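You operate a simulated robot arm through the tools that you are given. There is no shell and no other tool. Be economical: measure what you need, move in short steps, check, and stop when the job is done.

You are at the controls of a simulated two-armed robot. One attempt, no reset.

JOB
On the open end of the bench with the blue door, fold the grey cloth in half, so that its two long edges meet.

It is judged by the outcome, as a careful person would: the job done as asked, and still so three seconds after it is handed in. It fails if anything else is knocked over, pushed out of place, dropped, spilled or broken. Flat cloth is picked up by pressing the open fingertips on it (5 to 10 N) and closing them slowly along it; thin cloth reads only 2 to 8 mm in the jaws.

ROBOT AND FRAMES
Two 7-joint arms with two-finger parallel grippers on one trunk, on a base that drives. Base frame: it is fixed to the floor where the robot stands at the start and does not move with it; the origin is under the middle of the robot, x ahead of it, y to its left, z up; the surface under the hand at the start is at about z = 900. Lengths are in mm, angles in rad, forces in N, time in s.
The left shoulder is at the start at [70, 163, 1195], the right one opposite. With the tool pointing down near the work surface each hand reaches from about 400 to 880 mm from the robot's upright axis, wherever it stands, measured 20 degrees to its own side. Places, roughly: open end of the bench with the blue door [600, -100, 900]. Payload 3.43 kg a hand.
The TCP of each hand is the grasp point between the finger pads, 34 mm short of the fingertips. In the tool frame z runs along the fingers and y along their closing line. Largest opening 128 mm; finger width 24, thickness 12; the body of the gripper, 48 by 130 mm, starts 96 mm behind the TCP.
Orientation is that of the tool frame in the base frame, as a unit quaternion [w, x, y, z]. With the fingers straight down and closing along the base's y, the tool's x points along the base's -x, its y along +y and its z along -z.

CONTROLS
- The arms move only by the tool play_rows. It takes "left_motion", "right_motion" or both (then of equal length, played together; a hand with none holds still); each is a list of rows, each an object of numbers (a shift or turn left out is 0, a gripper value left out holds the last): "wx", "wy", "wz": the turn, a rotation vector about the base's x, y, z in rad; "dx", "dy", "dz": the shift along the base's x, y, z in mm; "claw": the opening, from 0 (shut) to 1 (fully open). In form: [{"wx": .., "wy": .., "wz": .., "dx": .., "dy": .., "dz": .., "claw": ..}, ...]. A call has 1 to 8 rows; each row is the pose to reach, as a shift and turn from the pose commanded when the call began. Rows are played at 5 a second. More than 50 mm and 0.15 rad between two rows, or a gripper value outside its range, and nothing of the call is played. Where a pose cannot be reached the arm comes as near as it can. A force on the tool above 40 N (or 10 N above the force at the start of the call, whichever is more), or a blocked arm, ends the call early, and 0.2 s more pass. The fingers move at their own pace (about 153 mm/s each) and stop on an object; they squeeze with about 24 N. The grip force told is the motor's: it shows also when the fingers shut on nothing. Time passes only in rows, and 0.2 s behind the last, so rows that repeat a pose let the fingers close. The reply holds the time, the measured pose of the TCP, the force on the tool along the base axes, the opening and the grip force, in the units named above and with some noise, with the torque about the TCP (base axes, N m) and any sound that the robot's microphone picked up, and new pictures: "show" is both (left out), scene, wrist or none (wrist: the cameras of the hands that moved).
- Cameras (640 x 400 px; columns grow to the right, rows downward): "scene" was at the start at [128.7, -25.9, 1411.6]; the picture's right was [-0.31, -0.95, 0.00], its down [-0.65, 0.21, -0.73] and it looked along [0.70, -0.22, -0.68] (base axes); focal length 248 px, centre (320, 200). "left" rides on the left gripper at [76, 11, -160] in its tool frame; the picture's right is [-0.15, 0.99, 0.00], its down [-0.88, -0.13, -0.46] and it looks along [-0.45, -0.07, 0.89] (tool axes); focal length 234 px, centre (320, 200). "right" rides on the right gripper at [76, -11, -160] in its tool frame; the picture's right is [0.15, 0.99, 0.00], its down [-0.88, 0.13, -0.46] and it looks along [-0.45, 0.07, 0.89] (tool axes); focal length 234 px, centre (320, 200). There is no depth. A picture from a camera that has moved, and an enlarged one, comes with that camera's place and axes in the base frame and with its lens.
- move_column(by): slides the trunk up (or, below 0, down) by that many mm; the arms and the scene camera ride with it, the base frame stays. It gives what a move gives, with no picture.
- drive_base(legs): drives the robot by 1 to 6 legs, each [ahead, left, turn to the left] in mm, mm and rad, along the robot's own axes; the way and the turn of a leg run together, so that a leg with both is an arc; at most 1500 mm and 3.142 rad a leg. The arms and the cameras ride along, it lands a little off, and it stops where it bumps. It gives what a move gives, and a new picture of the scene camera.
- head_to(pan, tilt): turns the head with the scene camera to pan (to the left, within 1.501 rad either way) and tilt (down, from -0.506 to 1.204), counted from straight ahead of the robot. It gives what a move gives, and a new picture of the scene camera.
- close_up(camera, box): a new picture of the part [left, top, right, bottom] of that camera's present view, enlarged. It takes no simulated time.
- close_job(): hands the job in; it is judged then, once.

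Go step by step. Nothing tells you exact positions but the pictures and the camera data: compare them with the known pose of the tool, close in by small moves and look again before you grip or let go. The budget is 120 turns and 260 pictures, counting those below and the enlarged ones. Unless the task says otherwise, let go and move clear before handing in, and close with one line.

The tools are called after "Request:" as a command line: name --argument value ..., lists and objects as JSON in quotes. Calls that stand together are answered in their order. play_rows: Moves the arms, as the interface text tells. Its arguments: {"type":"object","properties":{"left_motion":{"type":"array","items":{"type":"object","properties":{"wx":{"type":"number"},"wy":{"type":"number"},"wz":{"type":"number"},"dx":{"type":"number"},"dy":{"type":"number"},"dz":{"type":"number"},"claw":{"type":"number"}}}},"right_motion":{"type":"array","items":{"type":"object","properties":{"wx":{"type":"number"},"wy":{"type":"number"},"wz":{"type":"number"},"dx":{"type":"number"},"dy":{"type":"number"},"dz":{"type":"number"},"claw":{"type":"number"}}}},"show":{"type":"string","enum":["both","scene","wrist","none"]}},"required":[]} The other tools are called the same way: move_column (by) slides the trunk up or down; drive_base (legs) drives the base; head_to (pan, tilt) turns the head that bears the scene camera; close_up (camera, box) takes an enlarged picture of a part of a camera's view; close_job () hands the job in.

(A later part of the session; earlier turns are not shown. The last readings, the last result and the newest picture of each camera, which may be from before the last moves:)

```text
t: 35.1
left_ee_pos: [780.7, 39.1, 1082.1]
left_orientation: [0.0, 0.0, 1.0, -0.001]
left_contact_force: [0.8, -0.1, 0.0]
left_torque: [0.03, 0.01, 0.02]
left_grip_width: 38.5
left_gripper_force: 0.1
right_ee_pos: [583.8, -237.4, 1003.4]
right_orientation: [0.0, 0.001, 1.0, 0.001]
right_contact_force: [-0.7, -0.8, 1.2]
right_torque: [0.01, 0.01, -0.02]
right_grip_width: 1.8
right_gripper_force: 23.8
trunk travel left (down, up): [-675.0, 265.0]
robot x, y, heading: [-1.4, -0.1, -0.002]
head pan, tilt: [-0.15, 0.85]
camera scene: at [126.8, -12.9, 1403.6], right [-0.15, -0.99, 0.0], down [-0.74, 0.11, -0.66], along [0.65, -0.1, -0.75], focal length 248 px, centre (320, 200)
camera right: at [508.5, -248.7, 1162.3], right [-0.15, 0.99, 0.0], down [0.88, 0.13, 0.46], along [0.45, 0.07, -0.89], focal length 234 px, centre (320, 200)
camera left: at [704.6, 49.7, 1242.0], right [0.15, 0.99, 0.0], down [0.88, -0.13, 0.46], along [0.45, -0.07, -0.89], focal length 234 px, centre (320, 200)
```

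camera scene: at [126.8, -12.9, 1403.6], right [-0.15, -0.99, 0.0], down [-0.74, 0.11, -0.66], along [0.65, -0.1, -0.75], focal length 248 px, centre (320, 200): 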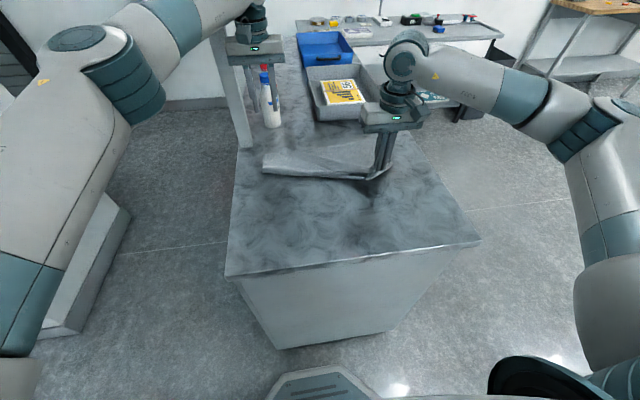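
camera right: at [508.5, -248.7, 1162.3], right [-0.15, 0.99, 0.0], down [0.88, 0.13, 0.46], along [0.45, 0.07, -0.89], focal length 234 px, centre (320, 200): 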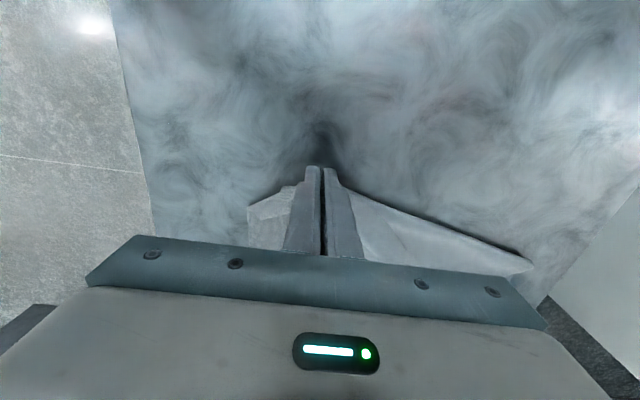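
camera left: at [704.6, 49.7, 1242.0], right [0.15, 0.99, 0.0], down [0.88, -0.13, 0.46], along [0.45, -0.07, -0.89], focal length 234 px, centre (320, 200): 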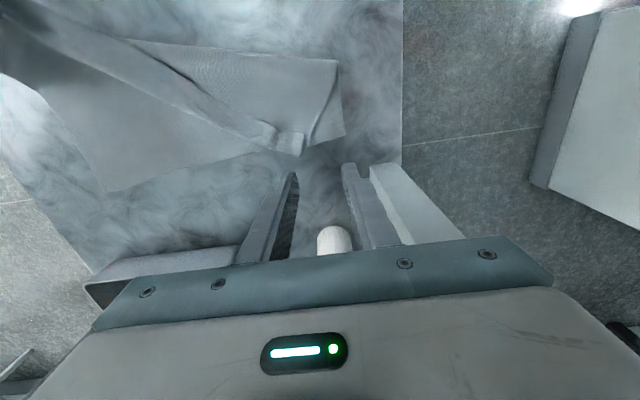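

Unfolding diagonally as expected. I'll carry the right corner further toward the robot and lower it.

Request:
play_rows --right_motion '[{"dx": -25, "dz": -12}, {"dx": -45, "dz": -25}, {"dx": -60, "dz": -40}, {"dx": -70, "dz": -55}, {"dx": -78, "dz": -62}]'

Request:
close_up --camera "scene" --box '[225, 120, 425, 220]'

```text
t: 36.3
left_ee_pos: [781.4, 39.7, 1082.7]
left_orientation: [0.0, 0.0, 1.0, 0.0]
left_contact_force: [-1.1, 0.2, -0.1]
left_torque: [0.01, 0.01, -0.01]
left_grip_width: 38.5
left_gripper_force: 0.1
right_ee_pos: [509.1, -235.5, 940.3]
right_orientation: [0.001, 0.0, 1.0, -0.001]
right_contact_force: [0.3, 0.2, -0.2]
right_torque: [-0.05, -0.03, -0.05]
right_grip_width: 1.7
right_gripper_force: 23.5
trunk travel left (down, up): [-675.0, 265.0]
robot x, y, heading: [1.8, 0.5, -0.006]
head pan, tilt: [-0.15, 0.85]
camera scene: at [126.8, -12.2, 1403.6], right [-0.15, -0.99, 0.0], down [-0.74, 0.11, -0.66], along [0.65, -0.1, -0.75], focal length 248 px, centre (320, 200)
camera right: at [431.7, -247.2, 1100.2], right [-0.15, 0.99, 0.0], down [0.88, 0.13, 0.46], along [0.45, 0.07, -0.89], focal length 234 px, centre (320, 200)
```

scene: 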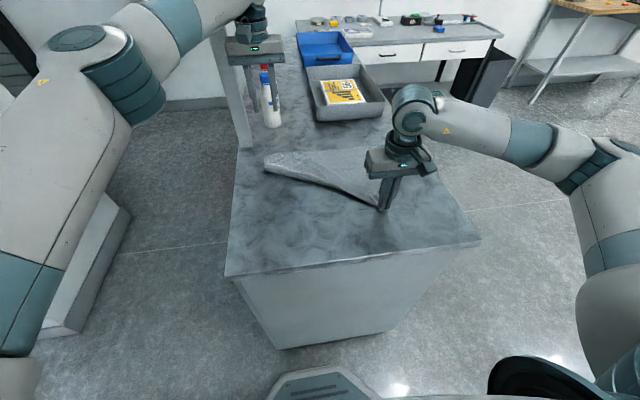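
right: 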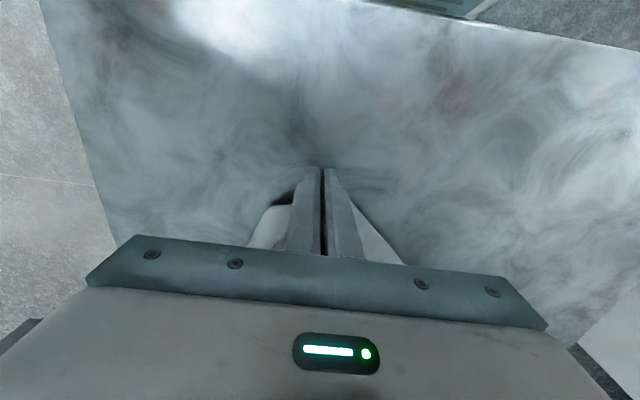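

```text
3.20 times, centred on (325, 170) of scene
camera zoom: at [126.8, -12.2, 1403.6], right [-0.15, -0.99, 0.0], down [-0.74, 0.11, -0.66], along [0.65, -0.1, -0.75], focal length 792 px, centre (304, 296)
```

zoom: 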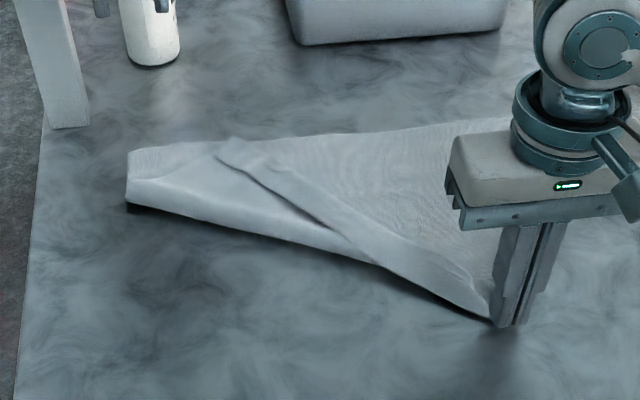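

The right corner is back near the robot; the left corner is a pointed roll around x≈746, y≈-57. I'll bring the left hand above it.

Request:
play_rows --left_motion '[{"dx": -10, "dy": -30, "dz": -20}, {"dx": -20, "dy": -60, "dz": -45}, {"dx": -34, "dy": -94, "dz": -75}, {"dx": -34, "dy": -94, "dz": -105}]' --show "wrist"

Request:
close_up --camera "scene" --box '[245, 130, 365, 200]'

Request:
close_up --camera "left" --box '[220, 100, 460, 250]'

```text
t: 37.3
left_ee_pos: [747.3, -52.9, 974.0]
left_orientation: [0.0, -0.001, 1.0, -0.001]
left_contact_force: [0.0, 0.3, 0.5]
left_torque: [-0.02, 0.01, -0.01]
left_grip_width: 38.4
left_gripper_force: 0.1
right_ee_pos: [510.7, -234.2, 939.1]
right_orientation: [0.0, 0.0, 1.0, 0.0]
right_contact_force: [0.0, -0.5, 0.7]
right_torque: [-0.02, 0.03, -0.01]
right_grip_width: 2.0
right_gripper_force: 23.8
trunk travel left (down, up): [-675.0, 265.0]
robot x, y, heading: [-1.3, 0.6, 0.002]
head pan, tilt: [-0.15, 0.85]
camera left: at [672.9, -40.5, 1135.3], right [0.14, 0.99, 0.0], down [0.88, -0.13, 0.45], along [0.45, -0.07, -0.89], focal length 234 px, centre (320, 200)
```

left: 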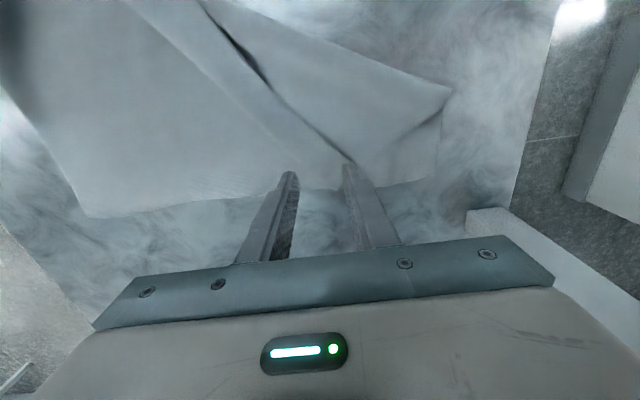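

```text
5.33 times, centred on (305, 165) of scene
camera zoom: at [128.0, -11.3, 1403.5], right [-0.15, -0.99, 0.0], down [-0.74, 0.11, -0.66], along [0.65, -0.1, -0.75], focal length 1321 px, centre (400, 387)
```

zoom: 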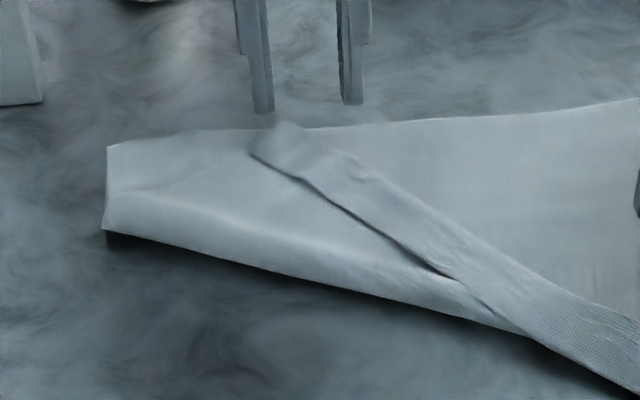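

```text
2.67 times, centred on (340, 175) of left
camera zoom: at [672.9, -40.5, 1135.3], right [0.14, 0.99, 0.0], down [0.88, -0.13, 0.45], along [0.45, -0.07, -0.89], focal length 624 px, centre (267, 267)
```

zoom: 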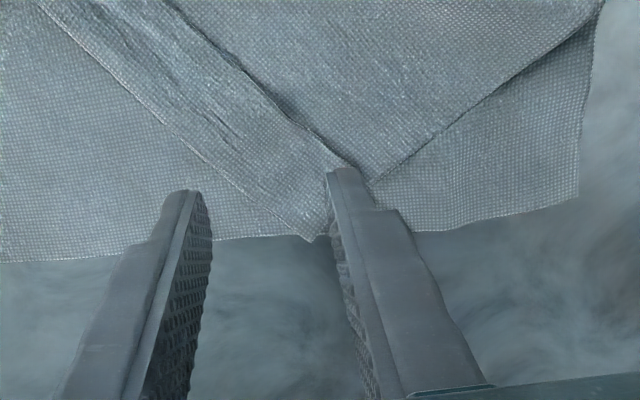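

I see the hem tip clearly: it lies around x 755–781, y -60 to -25, slightly overhanging the lower edge. I'll straddle it with the fingertips without pressing and close.

Request:
play_rows --left_motion '[{"dx": 12, "dy": 5, "dz": -10}, {"dx": 22, "dy": 8, "dz": -22}, {"dx": 22, "dy": 8, "dz": -32}, {"dx": 22, "dy": 8, "dz": -35.5}]' --show "wrist"

Request:
close_up --camera "left" --box '[220, 100, 460, 250]'

```text
t: 38.3
left_ee_pos: [770.1, -45.0, 941.5]
left_orientation: [0.0, 0.0, 1.0, 0.0]
left_contact_force: [0.1, 0.6, -0.6]
left_torque: [0.01, -0.01, 0.04]
left_grip_width: 38.3
left_gripper_force: 0.0
right_ee_pos: [508.9, -236.2, 940.2]
right_orientation: [0.0, 0.0, 1.0, 0.0]
right_contact_force: [0.5, -0.4, 0.2]
right_torque: [-0.02, 0.0, 0.01]
right_grip_width: 1.8
right_gripper_force: 24.2
trunk travel left (down, up): [-675.0, 265.0]
robot x, y, heading: [-4.2, -1.9, 0.002]
head pan, tilt: [-0.15, 0.85]
camera left: at [693.6, -33.6, 1101.1], right [0.15, 0.99, 0.0], down [0.88, -0.13, 0.46], along [0.45, -0.07, -0.89], focal length 234 px, centre (320, 200)
```

left: 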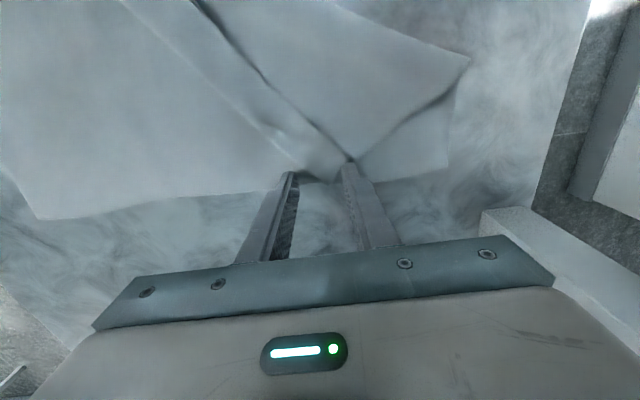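

```text
2.67 times, centred on (340, 175) of left
camera zoom: at [693.6, -33.6, 1101.1], right [0.15, 0.99, 0.0], down [0.88, -0.13, 0.46], along [0.45, -0.07, -0.89], focal length 624 px, centre (267, 267)
```

zoom: 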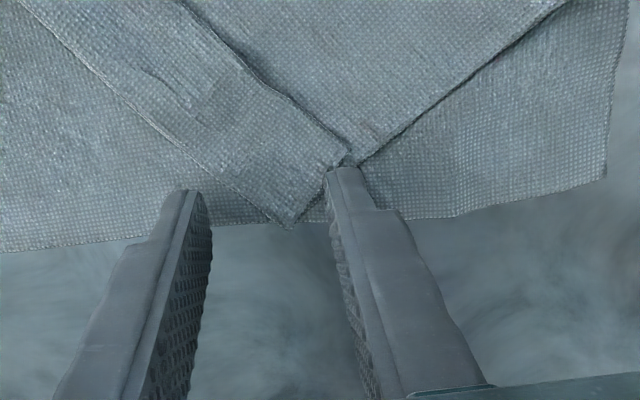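

Well straddled. Lower 2.5 mm and close slowly.

Request:
play_rows --left_motion '[{"dz": -2.5}, {"dz": -2.5, "claw": 0.24}, {"dz": -2.5, "claw": 0.18}, {"dz": -2.5, "claw": 0.12}, {"dz": -2.5, "claw": 0.06}, {"dz": -2.5, "claw": 0}, {"dz": -2.5, "claw": 0}]' --show "none"

Request:
play_rows --left_motion '[{"dz": 8}, {"dz": 20}, {"dz": 35}]' --show "wrist"

Request:
close_up --camera "left" --box '[220, 70, 460, 220]'

```text
t: 39.9
left_ee_pos: [770.6, -45.6, 939.9]
left_orientation: [0.0, -0.001, 1.0, 0.0]
left_contact_force: [-0.6, -0.4, 0.5]
left_torque: [0.01, 0.0, 0.01]
left_grip_width: 2.3
left_gripper_force: 24.2
right_ee_pos: [509.5, -235.1, 941.2]
right_orientation: [0.0, 0.0, 1.0, 0.0]
right_contact_force: [0.7, -0.1, 0.3]
right_torque: [0.02, 0.03, -0.04]
right_grip_width: 1.7
right_gripper_force: 23.9
trunk travel left (down, up): [-675.0, 265.0]
robot x, y, heading: [-1.9, 6.1, -0.001]
head pan, tilt: [-0.15, 0.85]
```

```text
t: 40.7
left_ee_pos: [769.2, -44.8, 974.9]
left_orientation: [-0.001, 0.0, 1.0, 0.0]
left_contact_force: [-0.2, 0.6, 0.1]
left_torque: [-0.04, 0.0, -0.01]
left_grip_width: 2.4
left_gripper_force: 24.3
right_ee_pos: [508.4, -236.1, 940.3]
right_orientation: [0.001, 0.0, 1.0, 0.0]
right_contact_force: [0.7, -0.7, -0.2]
right_torque: [-0.01, -0.02, 0.02]
right_grip_width: 1.9
right_gripper_force: 23.1
trunk travel left (down, up): [-675.0, 265.0]
robot x, y, heading: [-2.0, 1.7, -0.002]
head pan, tilt: [-0.15, 0.85]
camera left: at [693.1, -33.8, 1134.4], right [0.15, 0.99, 0.0], down [0.88, -0.13, 0.46], along [0.45, -0.07, -0.89], focal length 234 px, centre (320, 200)
```

left: 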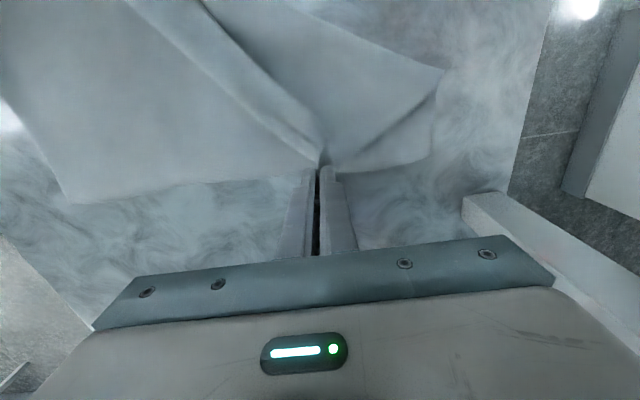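

```text
2.67 times, centred on (340, 145) of left
camera zoom: at [693.1, -33.8, 1134.4], right [0.15, 0.99, 0.0], down [0.88, -0.13, 0.46], along [0.45, -0.07, -0.89], focal length 624 px, centre (267, 347)
```

zoom: 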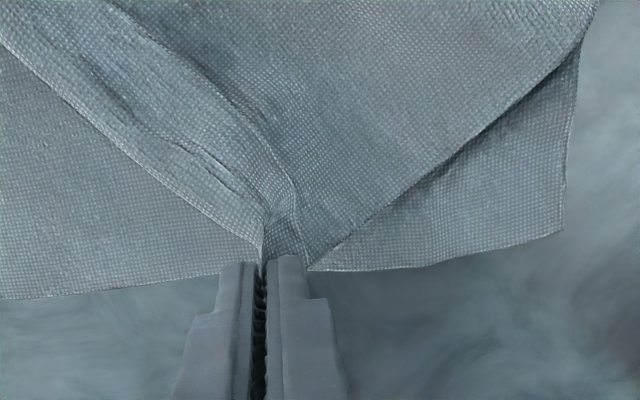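

Excellent: the left hand holds only the upper hem tip while the lower layer stays flat. Now I carry it up and back to the near side.

Request:
play_rows --left_motion '[{"dx": -5, "dy": 8, "dz": 30}, {"dx": -25, "dy": 18, "dz": 55}, {"dx": -55, "dy": 30, "dz": 70}, {"dx": -90, "dy": 42, "dz": 78}, {"dx": -125, "dy": 54, "dz": 78}, {"dx": -160, "dy": 66, "dz": 70}, {"dx": -195, "dy": 78, "dz": 52}, {"dx": -225, "dy": 88, "dz": 30}]' --right_motion '[{"dz": 3}, {"dz": 6, "dy": -4}, {"dz": 10, "dy": -8}, {"dz": 10, "dy": -12}, {"dz": 10, "dy": -16}, {"dz": 10, "dy": -20}, {"dz": 10, "dy": -24}, {"dz": 10, "dy": -28}]'

```text
t: 42.5
left_ee_pos: [543.0, 43.0, 1005.3]
left_orientation: [0.0, 0.0, 1.0, 0.0]
left_contact_force: [-0.4, 0.4, -0.8]
left_torque: [-0.01, 0.0, 0.01]
left_grip_width: 2.3
left_gripper_force: 23.6
right_ee_pos: [508.5, -264.3, 950.5]
right_orientation: [0.0, -0.001, 1.0, 0.0]
right_contact_force: [-0.1, 0.5, 0.1]
right_torque: [0.02, 0.0, -0.01]
right_grip_width: 1.8
right_gripper_force: 24.3
trunk travel left (down, up): [-675.0, 265.0]
robot x, y, heading: [0.0, 1.3, 0.002]
head pan, tilt: [-0.15, 0.85]
camera scene: at [127.0, -11.6, 1403.6], right [-0.15, -0.99, 0.0], down [-0.74, 0.11, -0.66], along [0.65, -0.1, -0.75], focal length 248 px, centre (320, 200)
camera right: at [431.9, -274.7, 1110.1], right [-0.15, 0.99, 0.0], down [0.88, 0.13, 0.46], along [0.45, 0.07, -0.89], focal length 234 px, centre (320, 200)
camera left: at [467.1, 54.1, 1164.4], right [0.15, 0.99, 0.0], down [0.88, -0.13, 0.46], along [0.45, -0.07, -0.89], focal length 234 px, centre (320, 200)
```

scene: 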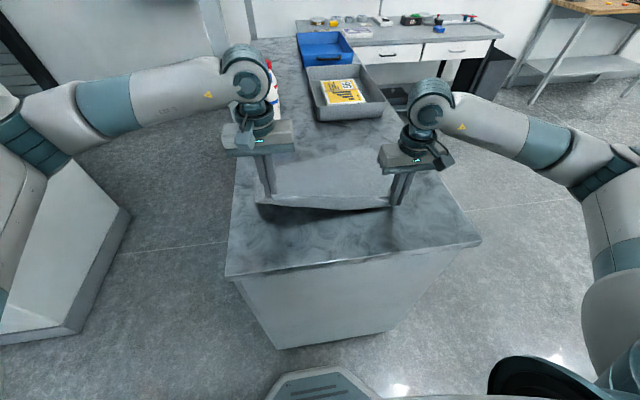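
right: 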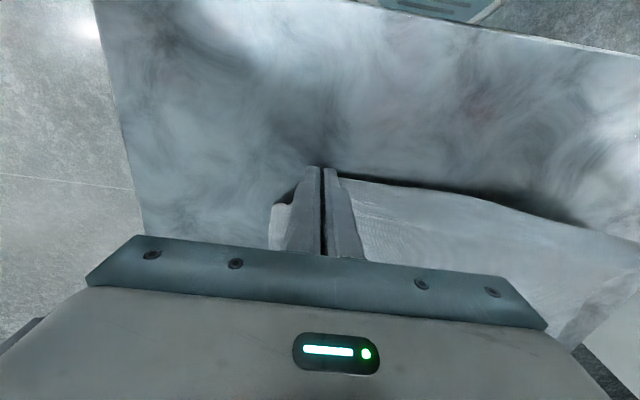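
left: 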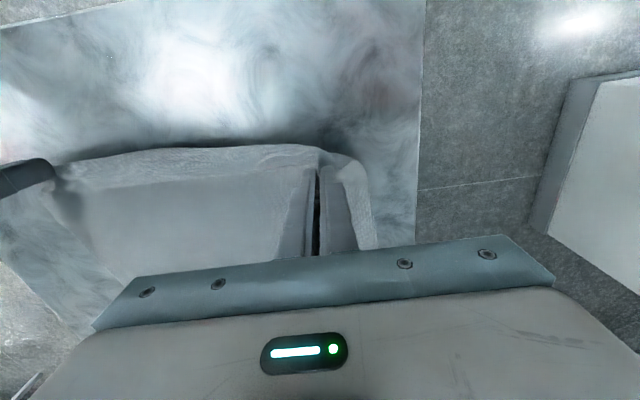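

The cloth is open again. I'll draw the near edge toward the robot, lay it down flat under slight tension and release.

Request:
play_rows --left_motion '[{"dx": -20, "dy": 5, "dz": -15}, {"dx": -40, "dy": 10, "dz": -35}, {"dx": -55, "dy": 14, "dz": -50}, {"dx": -70, "dy": 18, "dz": -60}, {"dx": -85, "dy": 20, "dz": -66}, {"dx": -95, "dy": 20, "dz": -67}]' --right_motion '[{"dx": -8, "dy": -3, "dz": -2}, {"dx": -16, "dy": -6, "dz": -5}, {"dx": -24, "dy": -9, "dz": -8}, {"dx": -34, "dy": -12, "dz": -10}, {"dx": -46, "dy": -14, "dz": -12}, {"dx": -56, "dy": -14, "dz": -12}]'

Request:
close_up --camera "scene" --box '[215, 130, 435, 250]'

```text
t: 43.9
left_ee_pos: [448.3, 63.2, 939.4]
left_orientation: [0.0, 0.0, 1.0, -0.001]
left_contact_force: [1.2, -12.2, 3.7]
left_torque: [-0.37, -0.02, 0.19]
left_grip_width: 2.6
left_gripper_force: 23.5
right_ee_pos: [453.0, -276.2, 937.4]
right_orientation: [0.001, -0.001, 1.0, 0.001]
right_contact_force: [0.1, 11.8, 2.7]
right_torque: [0.46, -0.04, 0.12]
right_grip_width: 3.1
right_gripper_force: 24.0
trunk travel left (down, up): [-675.0, 265.0]
robot x, y, heading: [1.7, -0.4, 0.007]
head pan, tilt: [-0.15, 0.85]
camera scene: at [126.4, -12.2, 1403.7], right [-0.15, -0.99, 0.0], down [-0.74, 0.11, -0.66], along [0.65, -0.1, -0.75], focal length 248 px, centre (320, 200)
camera right: at [375.8, -289.2, 1097.5], right [-0.15, 0.99, 0.0], down [0.88, 0.13, 0.46], along [0.45, 0.07, -0.89], focal length 234 px, centre (320, 200)
camera left: at [371.6, 74.3, 1097.8], right [0.15, 0.99, 0.0], down [0.88, -0.13, 0.46], along [0.45, -0.07, -0.89], focal length 234 px, centre (320, 200)
```

scene: 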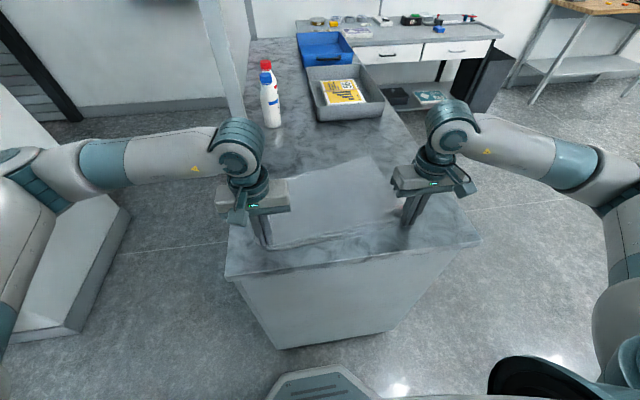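
right: 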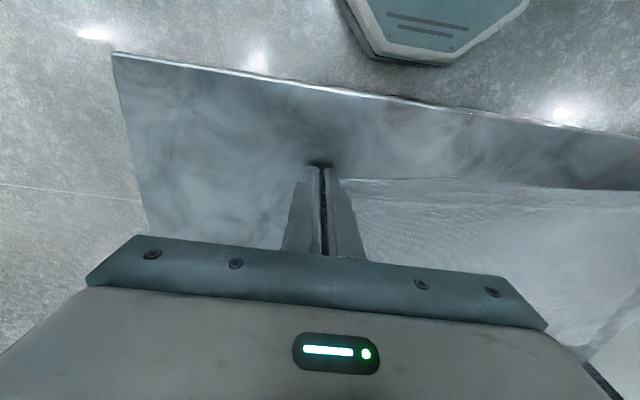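
left: 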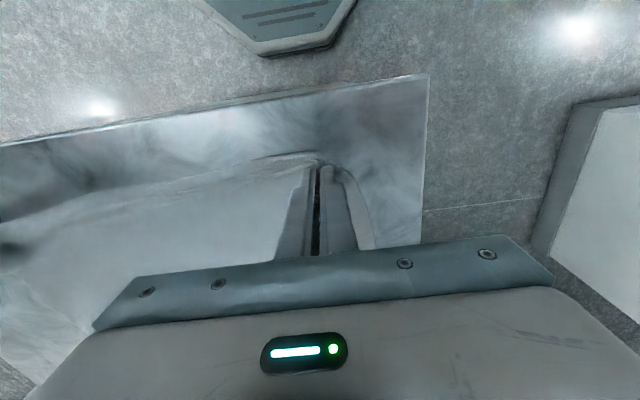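

```text
2.91 times, centred on (325, 190) of scene
camera zoom: at [126.4, -12.2, 1403.7], right [-0.15, -0.99, 0.0], down [-0.74, 0.11, -0.66], along [0.65, -0.1, -0.75], focal length 720 px, centre (306, 229)
```

zoom: 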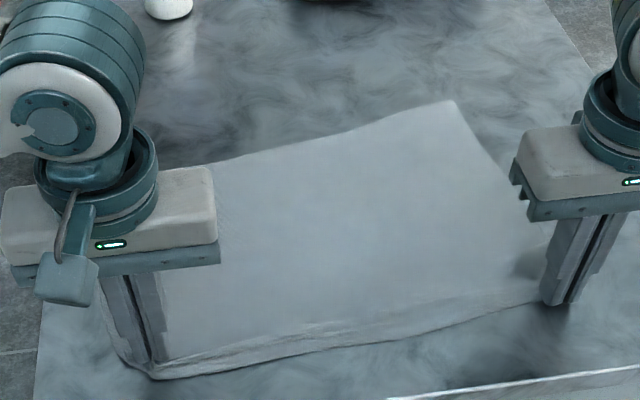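

The cloth is spread flat again near the front of the bench. I'll release and lift clear to view.

Request:
play_rows --left_motion '[{"dy": -4, "dz": -2}, {"dy": -4, "dz": -2, "claw": 0.1}, {"dy": -4, "dz": -2, "claw": 0.2}, {"dy": -4, "dz": -2, "claw": 0.3}, {"dy": -4, "dz": 20}, {"dy": 10, "dz": 60}, {"dy": 50, "dz": 100}]' --right_motion '[{"dy": 4, "dz": -1}, {"dy": 4, "dz": -1, "claw": 0.1}, {"dy": 4, "dz": -1, "claw": 0.2}, {"dy": 4, "dz": -1, "claw": 0.3}, {"dy": 4, "dz": 20}, {"dy": -10, "dz": 60}, {"dy": -50, "dz": 100}]'

Request:
close_up --camera "scene" --box '[215, 130, 435, 250]'

```text
refused: row 7 steps farther than a row can; nothing moved
```

```text
2.91 times, centred on (325, 190) of scene
camera zoom: at [126.4, -12.2, 1403.7], right [-0.15, -0.99, 0.0], down [-0.74, 0.11, -0.66], along [0.65, -0.1, -0.75], focal length 720 px, centre (306, 229)
```

zoom: 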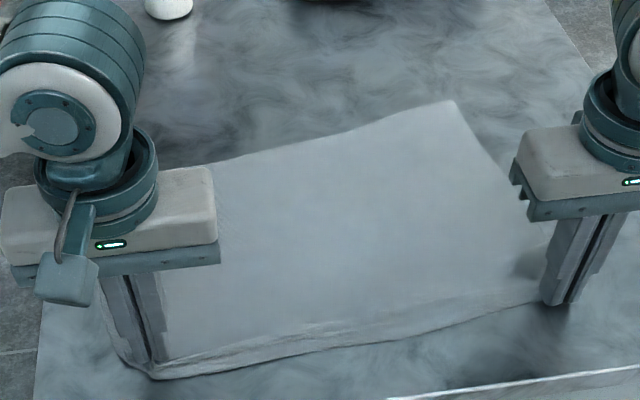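

Request:
play_rows --left_motion '[{"dy": -4, "dz": -2}, {"dy": -4, "dz": -2, "claw": 0.1}, {"dy": -4, "dz": -2, "claw": 0.2}, {"dy": -4, "dz": -2, "claw": 0.3}, {"dy": -4, "dz": 20}, {"dy": 10, "dz": 55}, {"dy": 40, "dz": 90}]' --right_motion '[{"dy": 4, "dz": -1}, {"dy": 4, "dz": -1, "claw": 0.1}, {"dy": 4, "dz": -1, "claw": 0.2}, {"dy": 4, "dz": -1, "claw": 0.3}, {"dy": 4, "dz": 20}, {"dy": -10, "dz": 55}, {"dy": -40, "dz": 90}]'

Request:
close_up --camera "scene" --box '[215, 130, 435, 250]'

```text
t: 45.5
left_ee_pos: [447.8, 103.8, 1028.6]
left_orientation: [0.0, 0.0, 1.0, 0.0]
left_contact_force: [0.7, 0.4, 0.5]
left_torque: [-0.03, 0.01, -0.01]
left_grip_width: 38.4
left_gripper_force: 0.0
right_ee_pos: [452.3, -315.3, 1029.2]
right_orientation: [0.001, 0.0, 1.0, -0.001]
right_contact_force: [-0.1, -1.1, 0.1]
right_torque: [0.0, -0.01, -0.01]
right_grip_width: 38.3
right_gripper_force: 0.0
trunk travel left (down, up): [-675.0, 265.0]
robot x, y, heading: [-1.9, -1.6, 0.001]
head pan, tilt: [-0.15, 0.85]
camera scene: at [125.7, -11.1, 1403.5], right [-0.15, -0.99, 0.0], down [-0.74, 0.11, -0.66], along [0.65, -0.1, -0.75], focal length 248 px, centre (320, 200)
camera right: at [374.3, -327.0, 1188.7], right [-0.15, 0.99, 0.0], down [0.88, 0.13, 0.46], along [0.45, 0.07, -0.89], focal length 234 px, centre (320, 200)
camera left: at [371.8, 115.6, 1187.8], right [0.15, 0.99, 0.0], down [0.88, -0.13, 0.46], along [0.45, -0.07, -0.89], focal length 234 px, centre (320, 200)
```

scene: 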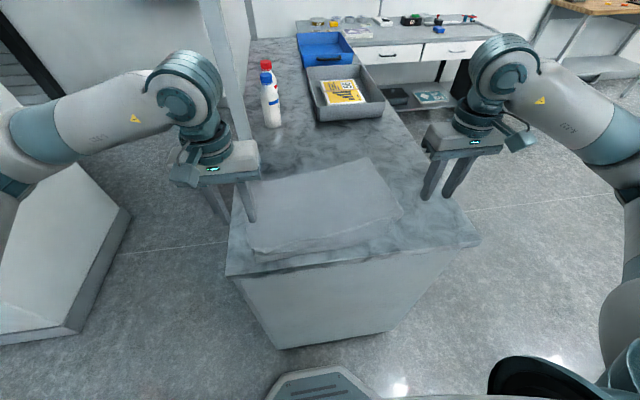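
right: 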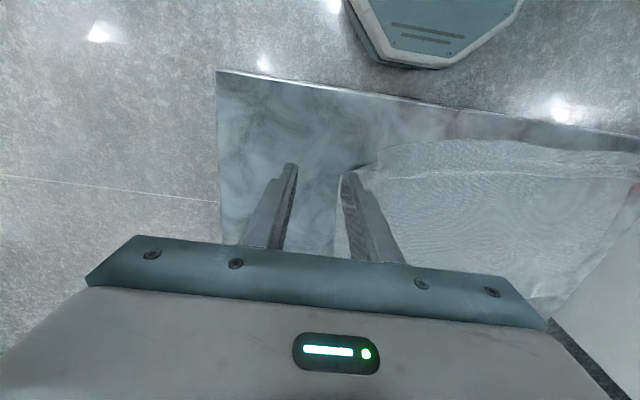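
left: 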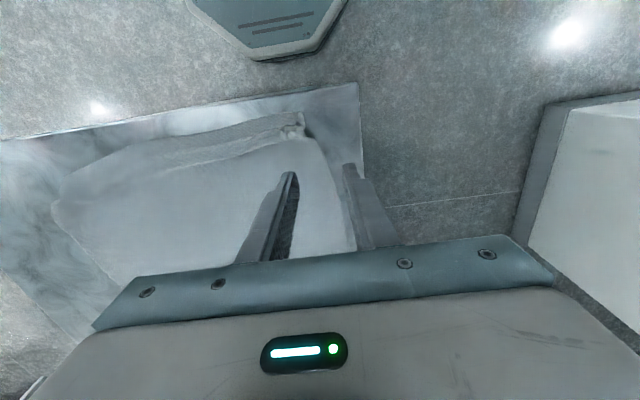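

```text
2.91 times, centred on (325, 190) of scene
camera zoom: at [125.7, -11.1, 1403.5], right [-0.15, -0.99, 0.0], down [-0.74, 0.11, -0.66], along [0.65, -0.1, -0.75], focal length 720 px, centre (306, 229)
```

zoom: 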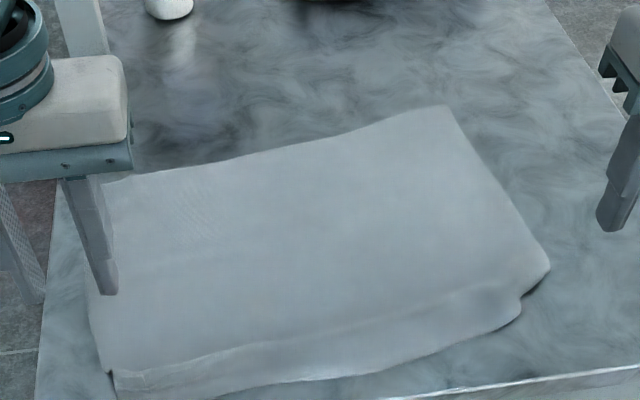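

Request:
close_up --camera "left" --box '[40, 90, 360, 270]'

Request:
close_up --camera "right" --box '[330, 110, 640, 300]'

Request:
close_up --camera "scene" --box '[245, 200, 345, 265]'

```text
2.00 times, centred on (200, 180) of left
camera zoom: at [371.8, 115.6, 1187.8], right [0.15, 0.99, 0.0], down [0.88, -0.13, 0.46], along [0.45, -0.07, -0.89], focal length 468 px, centre (560, 240)
```

zoom: 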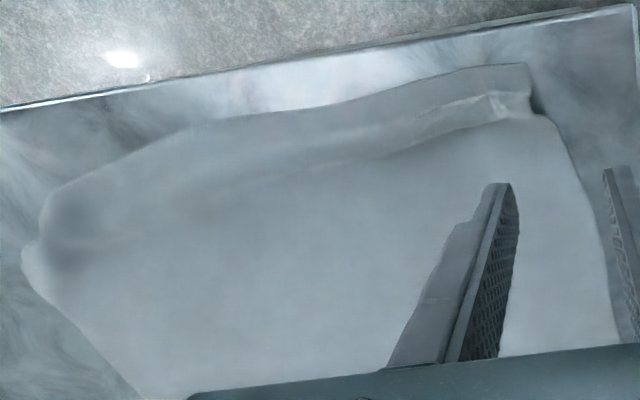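

```text
2.06 times, centred on (485, 205) of right
camera zoom: at [374.3, -327.0, 1188.7], right [-0.15, 0.99, 0.0], down [0.88, 0.13, 0.46], along [0.45, 0.07, -0.89], focal length 483 px, centre (-21, 190)
```

zoom: 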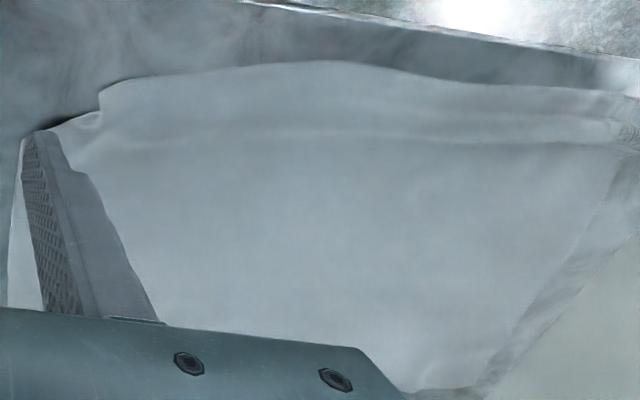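

```text
6.15 times, centred on (295, 232) of scene
camera zoom: at [125.7, -11.1, 1403.5], right [-0.15, -0.99, 0.0], down [-0.74, 0.11, -0.66], along [0.65, -0.1, -0.75], focal length 1524 px, centre (474, 0)
```

zoom: 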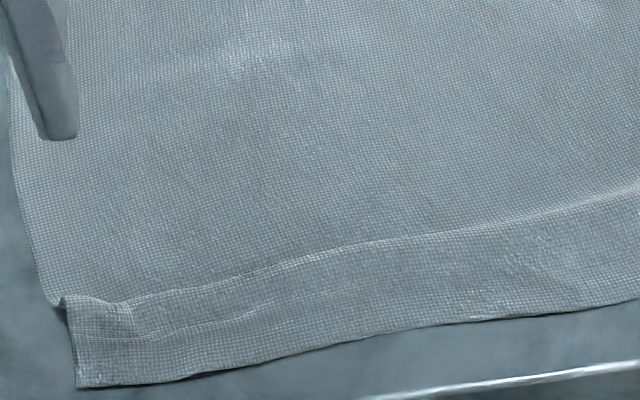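

The hem is still turned under along the near edge (the bright ridge is its edge underneath). I'll pinch the near crease, lift it so the flap hangs, then lower while moving forward so it unrolls toward the robot.

Request:
play_rows --left_motion '[{"dx": -15, "dy": -20, "dz": -10}, {"dx": -30, "dy": -40, "dz": -25}, {"dx": -50, "dy": -59, "dz": -50}, {"dx": -50, "dy": -59, "dz": -75}]' --right_motion '[{"dx": -8, "dy": 30, "dz": -10}, {"dx": -16, "dy": 60, "dz": -25}, {"dx": -24, "dy": 95, "dz": -50}, {"dx": -24, "dy": 100, "dz": -75}]' --show "wrist"

Request:
close_up --camera "left" --box '[180, 70, 460, 250]'

Request:
close_up --camera "right" --box '[180, 70, 460, 250]'

```text
t: 46.5
left_ee_pos: [399.2, 44.3, 952.6]
left_orientation: [0.001, 0.0, 1.0, -0.001]
left_contact_force: [-0.1, 0.5, 0.7]
left_torque: [0.01, 0.02, 0.04]
left_grip_width: 38.2
left_gripper_force: 0.1
right_ee_pos: [428.8, -217.2, 953.0]
right_orientation: [0.0, 0.0, 1.0, 0.001]
right_contact_force: [0.1, -0.3, -0.7]
right_torque: [0.05, 0.0, 0.02]
right_grip_width: 38.3
right_gripper_force: 0.0
trunk travel left (down, up): [-675.0, 265.0]
robot x, y, heading: [-3.4, 0.6, 0.001]
head pan, tilt: [-0.15, 0.85]
camera right: at [352.5, -228.9, 1114.0], right [-0.15, 0.99, 0.0], down [0.88, 0.13, 0.46], along [0.45, 0.07, -0.89], focal length 234 px, centre (320, 200)
camera left: at [323.1, 55.3, 1111.8], right [0.15, 0.99, 0.0], down [0.88, -0.13, 0.46], along [0.45, -0.07, -0.89], focal length 234 px, centre (320, 200)
```

right: 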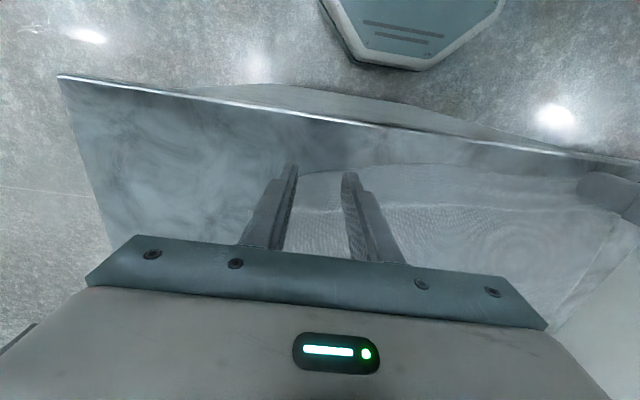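
left: 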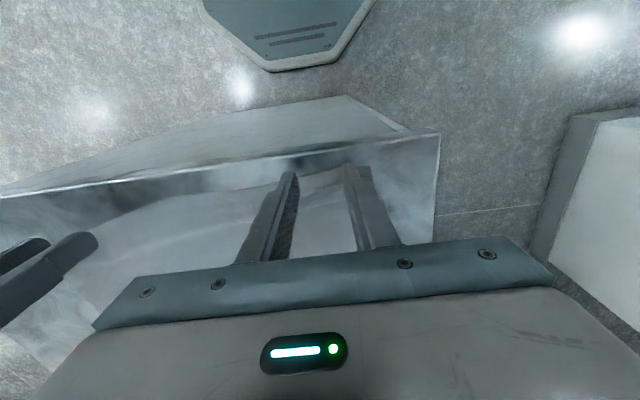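

```text
2.22 times, centred on (320, 160) of left
camera zoom: at [323.1, 55.3, 1111.8], right [0.15, 0.99, 0.0], down [0.88, -0.13, 0.46], along [0.45, -0.07, -0.89], focal length 520 px, centre (320, 289)
```

zoom: 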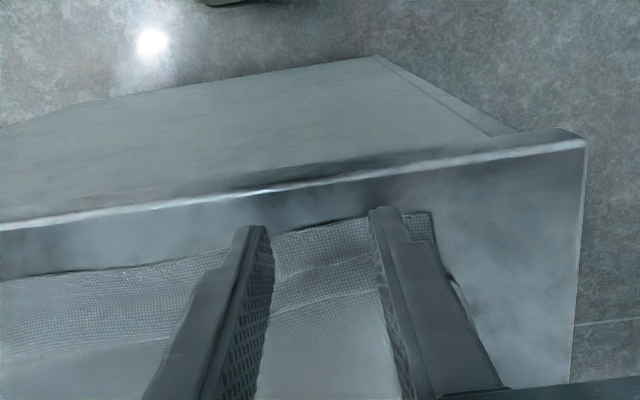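

```text
2.22 times, centred on (320, 160) of right
camera zoom: at [352.5, -228.9, 1114.0], right [-0.15, 0.99, 0.0], down [0.88, 0.13, 0.46], along [0.45, 0.07, -0.89], focal length 520 px, centre (320, 289)
```

zoom: 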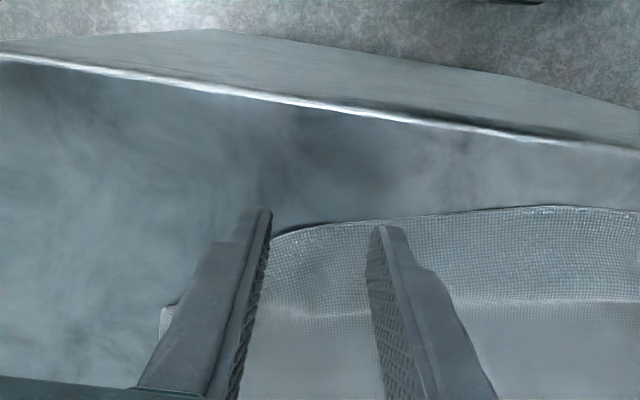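

Overlap on the crease is about 11–12 mm at both hands. Lower to contact.

Request:
play_rows --left_motion '[{"dz": -8}, {"dz": -13}, {"dz": -15}]' --right_motion '[{"dz": -8}, {"dz": -13}, {"dz": -15}]' --show "none"

```text
t: 47.3
left_ee_pos: [399.8, 43.6, 937.9]
left_orientation: [0.0, 0.001, 1.0, 0.0]
left_contact_force: [0.2, 1.1, -0.2]
left_torque: [0.03, 0.0, 0.01]
left_grip_width: 38.3
left_gripper_force: 0.1
right_ee_pos: [429.6, -217.0, 937.6]
right_orientation: [0.0, 0.0, 1.0, 0.0]
right_contact_force: [-0.4, -0.5, -0.2]
right_torque: [0.0, -0.01, -0.03]
right_grip_width: 38.5
right_gripper_force: 0.1
trunk travel left (down, up): [-675.0, 265.0]
robot x, y, heading: [0.1, -3.9, 0.0]
head pan, tilt: [-0.15, 0.85]
```

Request:
play_rows --left_motion '[{"dz": -1.2}, {"dz": -2.2}]' --right_motion '[{"dz": -1.2}, {"dz": -2.2}]' --show "none"

```text
t: 47.9
left_ee_pos: [400.0, 43.0, 935.3]
left_orientation: [0.001, 0.001, 1.0, -0.001]
left_contact_force: [-0.7, 0.7, 9.1]
left_torque: [0.04, -0.08, 0.01]
left_grip_width: 38.4
left_gripper_force: 0.0
right_ee_pos: [428.3, -216.5, 936.2]
right_orientation: [0.0, 0.001, 1.0, 0.0]
right_contact_force: [-0.6, 0.2, -0.2]
right_torque: [-0.04, 0.0, 0.02]
right_grip_width: 38.2
right_gripper_force: 0.0
trunk travel left (down, up): [-675.0, 265.0]
robot x, y, heading: [2.6, 1.8, -0.003]
head pan, tilt: [-0.15, 0.85]
```

Request:
play_rows --left_motion '[{"dz": 0}, {"dz": 0, "claw": 0.26}, {"dz": 0, "claw": 0.22}, {"dz": 0, "claw": 0.17}, {"dz": 0, "claw": 0.12}, {"dz": 0, "claw": 0.06}, {"dz": 0, "claw": 0}, {"dz": 0, "claw": 0}]' --right_motion '[{"dz": -1.3}, {"dz": -1.3, "claw": 0.26}, {"dz": -1.3, "claw": 0.22}, {"dz": -1.3, "claw": 0.17}, {"dz": -1.3, "claw": 0.12}, {"dz": -1.3, "claw": 0.06}, {"dz": -1.3, "claw": 0}, {"dz": -1.3, "claw": 0}]' --show "none"

Request:
play_rows --left_motion '[{"dy": -3, "dz": 5}, {"dy": -6, "dz": 15}, {"dy": -6, "dz": 30, "dx": 5}, {"dy": -6, "dz": 45, "dx": 10}, {"dy": -6, "dz": 60, "dx": 15}]' --right_motion '[{"dy": 3, "dz": 5}, {"dy": 6, "dz": 15}, {"dy": 6, "dz": 30, "dx": 5}, {"dy": 6, "dz": 45, "dx": 10}, {"dy": 6, "dz": 60, "dx": 15}]'

Request:
close_up --camera "scene" --box '[215, 150, 435, 270]'

```text
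t: 49.7
left_ee_pos: [398.8, 43.7, 936.3]
left_orientation: [0.001, -0.001, 1.0, -0.001]
left_contact_force: [0.7, -3.1, 16.0]
left_torque: [-0.09, -0.11, -0.07]
left_grip_width: 7.0
left_gripper_force: 24.1
right_ee_pos: [428.8, -217.3, 935.3]
right_orientation: [0.0, 0.0, 1.0, 0.0]
right_contact_force: [0.0, 4.7, 3.2]
right_torque: [0.15, 0.0, 0.01]
right_grip_width: 1.9
right_gripper_force: 24.0
trunk travel left (down, up): [-675.0, 265.0]
robot x, y, heading: [-0.7, -2.4, 0.001]
head pan, tilt: [-0.15, 0.85]
```

```text
t: 50.9
left_ee_pos: [414.8, 37.5, 994.9]
left_orientation: [0.0, -0.001, 1.0, 0.0]
left_contact_force: [-0.1, 0.1, 0.0]
left_torque: [-0.01, 0.01, -0.01]
left_grip_width: 6.5
left_gripper_force: 23.7
right_ee_pos: [442.5, -211.1, 994.7]
right_orientation: [0.0, 0.0, 1.0, 0.001]
right_contact_force: [0.6, 0.4, 0.6]
right_torque: [0.02, 0.0, 0.01]
right_grip_width: 1.5
right_gripper_force: 23.2
trunk travel left (down, up): [-675.0, 265.0]
robot x, y, heading: [-1.8, 1.1, 0.001]
head pan, tilt: [-0.15, 0.85]
camera scene: at [127.0, -12.0, 1403.5], right [-0.15, -0.99, 0.0], down [-0.74, 0.11, -0.66], along [0.65, -0.1, -0.75], focal length 248 px, centre (320, 200)
camera right: at [365.9, -223.0, 1154.2], right [-0.15, 0.99, 0.0], down [0.88, 0.13, 0.46], along [0.45, 0.07, -0.89], focal length 234 px, centre (320, 200)
camera left: at [338.4, 48.7, 1154.5], right [0.15, 0.99, 0.0], down [0.88, -0.13, 0.46], along [0.45, -0.07, -0.89], focal length 234 px, centre (320, 200)
```

scene: 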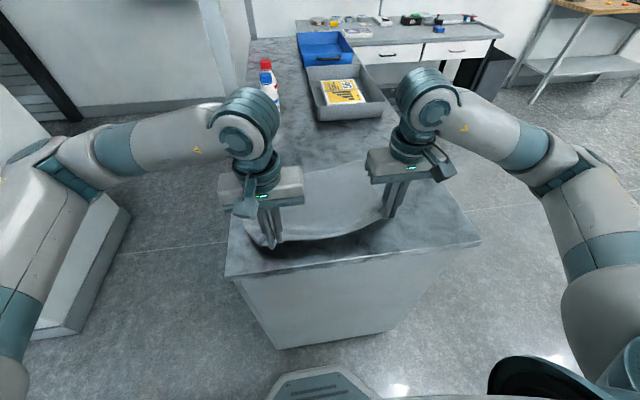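
right: 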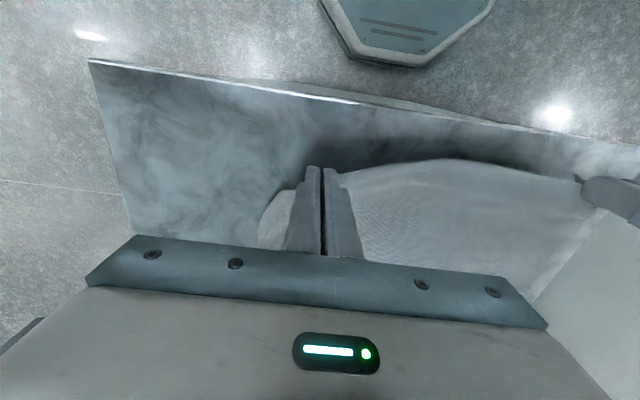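
left: 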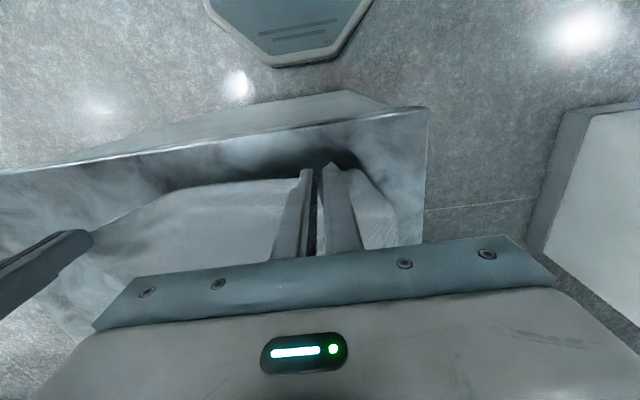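

```text
2.91 times, centred on (325, 210) of scene
camera zoom: at [127.0, -12.0, 1403.5], right [-0.15, -0.99, 0.0], down [-0.74, 0.11, -0.66], along [0.65, -0.1, -0.75], focal length 720 px, centre (306, 171)
```

zoom: 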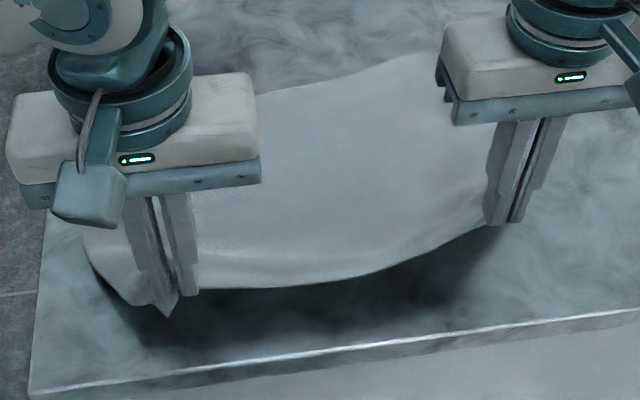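

Both hands hold the crease. Now I lower while moving forward so the hanging flap lands on the robot side.

Request:
play_rows --left_motion '[{"dz": 10}, {"dz": -10}, {"dz": -20, "dx": 5}, {"dz": -30, "dx": 15}, {"dz": -38, "dx": 28}, {"dz": -45, "dx": 40}, {"dz": -51, "dx": 50}, {"dz": -54, "dx": 55}]' --right_motion '[{"dz": 10}, {"dz": -10}, {"dz": -20, "dx": 5}, {"dz": -30, "dx": 15}, {"dz": -38, "dx": 28}, {"dz": -45, "dx": 40}, {"dz": -51, "dx": 50}, {"dz": -54, "dx": 55}]'

Request:
close_up --camera "scene" --box '[215, 150, 435, 270]'

```text
t: 52.7
left_ee_pos: [468.7, 37.7, 940.1]
left_orientation: [0.0, 0.0, 1.0, 0.0]
left_contact_force: [0.7, 0.5, 0.5]
left_torque: [0.01, 0.01, 0.01]
left_grip_width: 6.8
left_gripper_force: 23.7
right_ee_pos: [498.9, -210.9, 940.7]
right_orientation: [0.0, 0.0, 1.0, 0.0]
right_contact_force: [-0.2, -0.6, 1.6]
right_torque: [-0.02, 0.0, -0.01]
right_grip_width: 1.9
right_gripper_force: 23.6
trunk travel left (down, up): [-675.0, 265.0]
robot x, y, heading: [-2.2, 2.8, -0.002]
head pan, tilt: [-0.15, 0.85]
camera scene: at [126.9, -12.1, 1403.6], right [-0.15, -0.99, 0.0], down [-0.74, 0.11, -0.66], along [0.65, -0.1, -0.75], focal length 248 px, centre (320, 200)
camera right: at [421.3, -222.6, 1100.4], right [-0.15, 0.99, 0.0], down [0.88, 0.13, 0.46], along [0.45, 0.07, -0.89], focal length 234 px, centre (320, 200)
camera left: at [393.4, 48.9, 1100.7], right [0.15, 0.99, 0.0], down [0.88, -0.13, 0.46], along [0.45, -0.07, -0.89], focal length 234 px, centre (320, 200)
```

scene: 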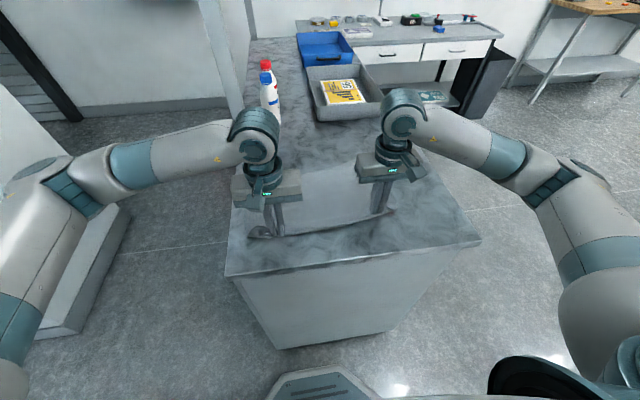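
right: 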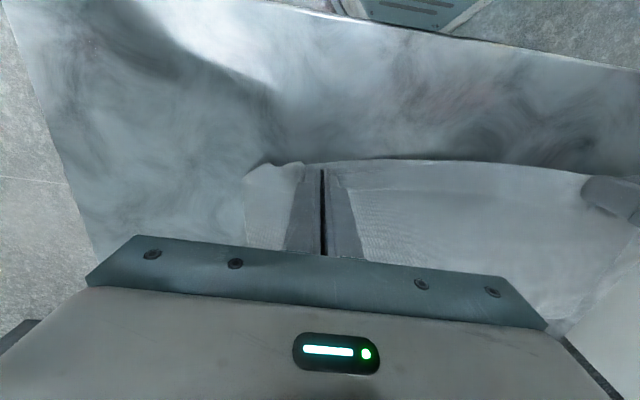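
left: 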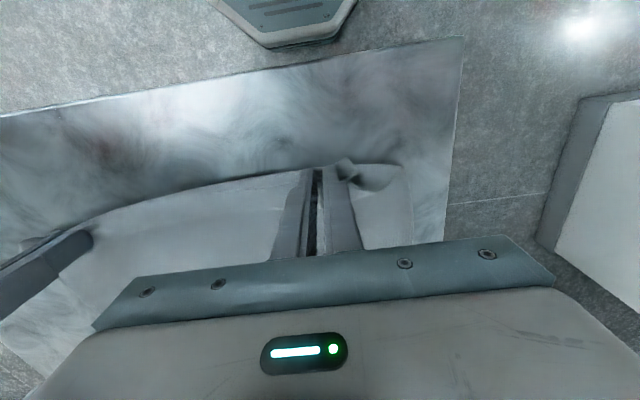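

```text
2.91 times, centred on (325, 210) of scene
camera zoom: at [126.9, -12.1, 1403.6], right [-0.15, -0.99, 0.0], down [-0.74, 0.11, -0.66], along [0.65, -0.1, -0.75], focal length 720 px, centre (306, 171)
```

zoom: 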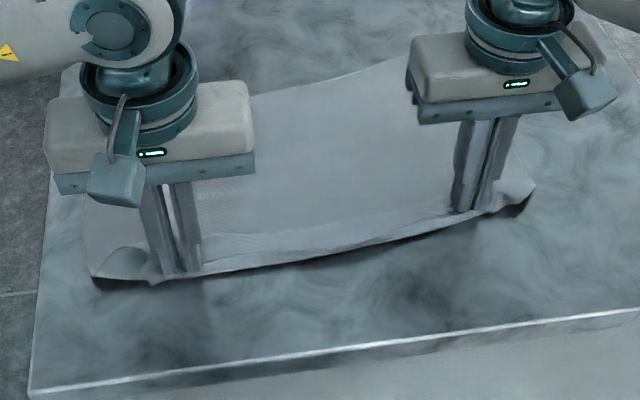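

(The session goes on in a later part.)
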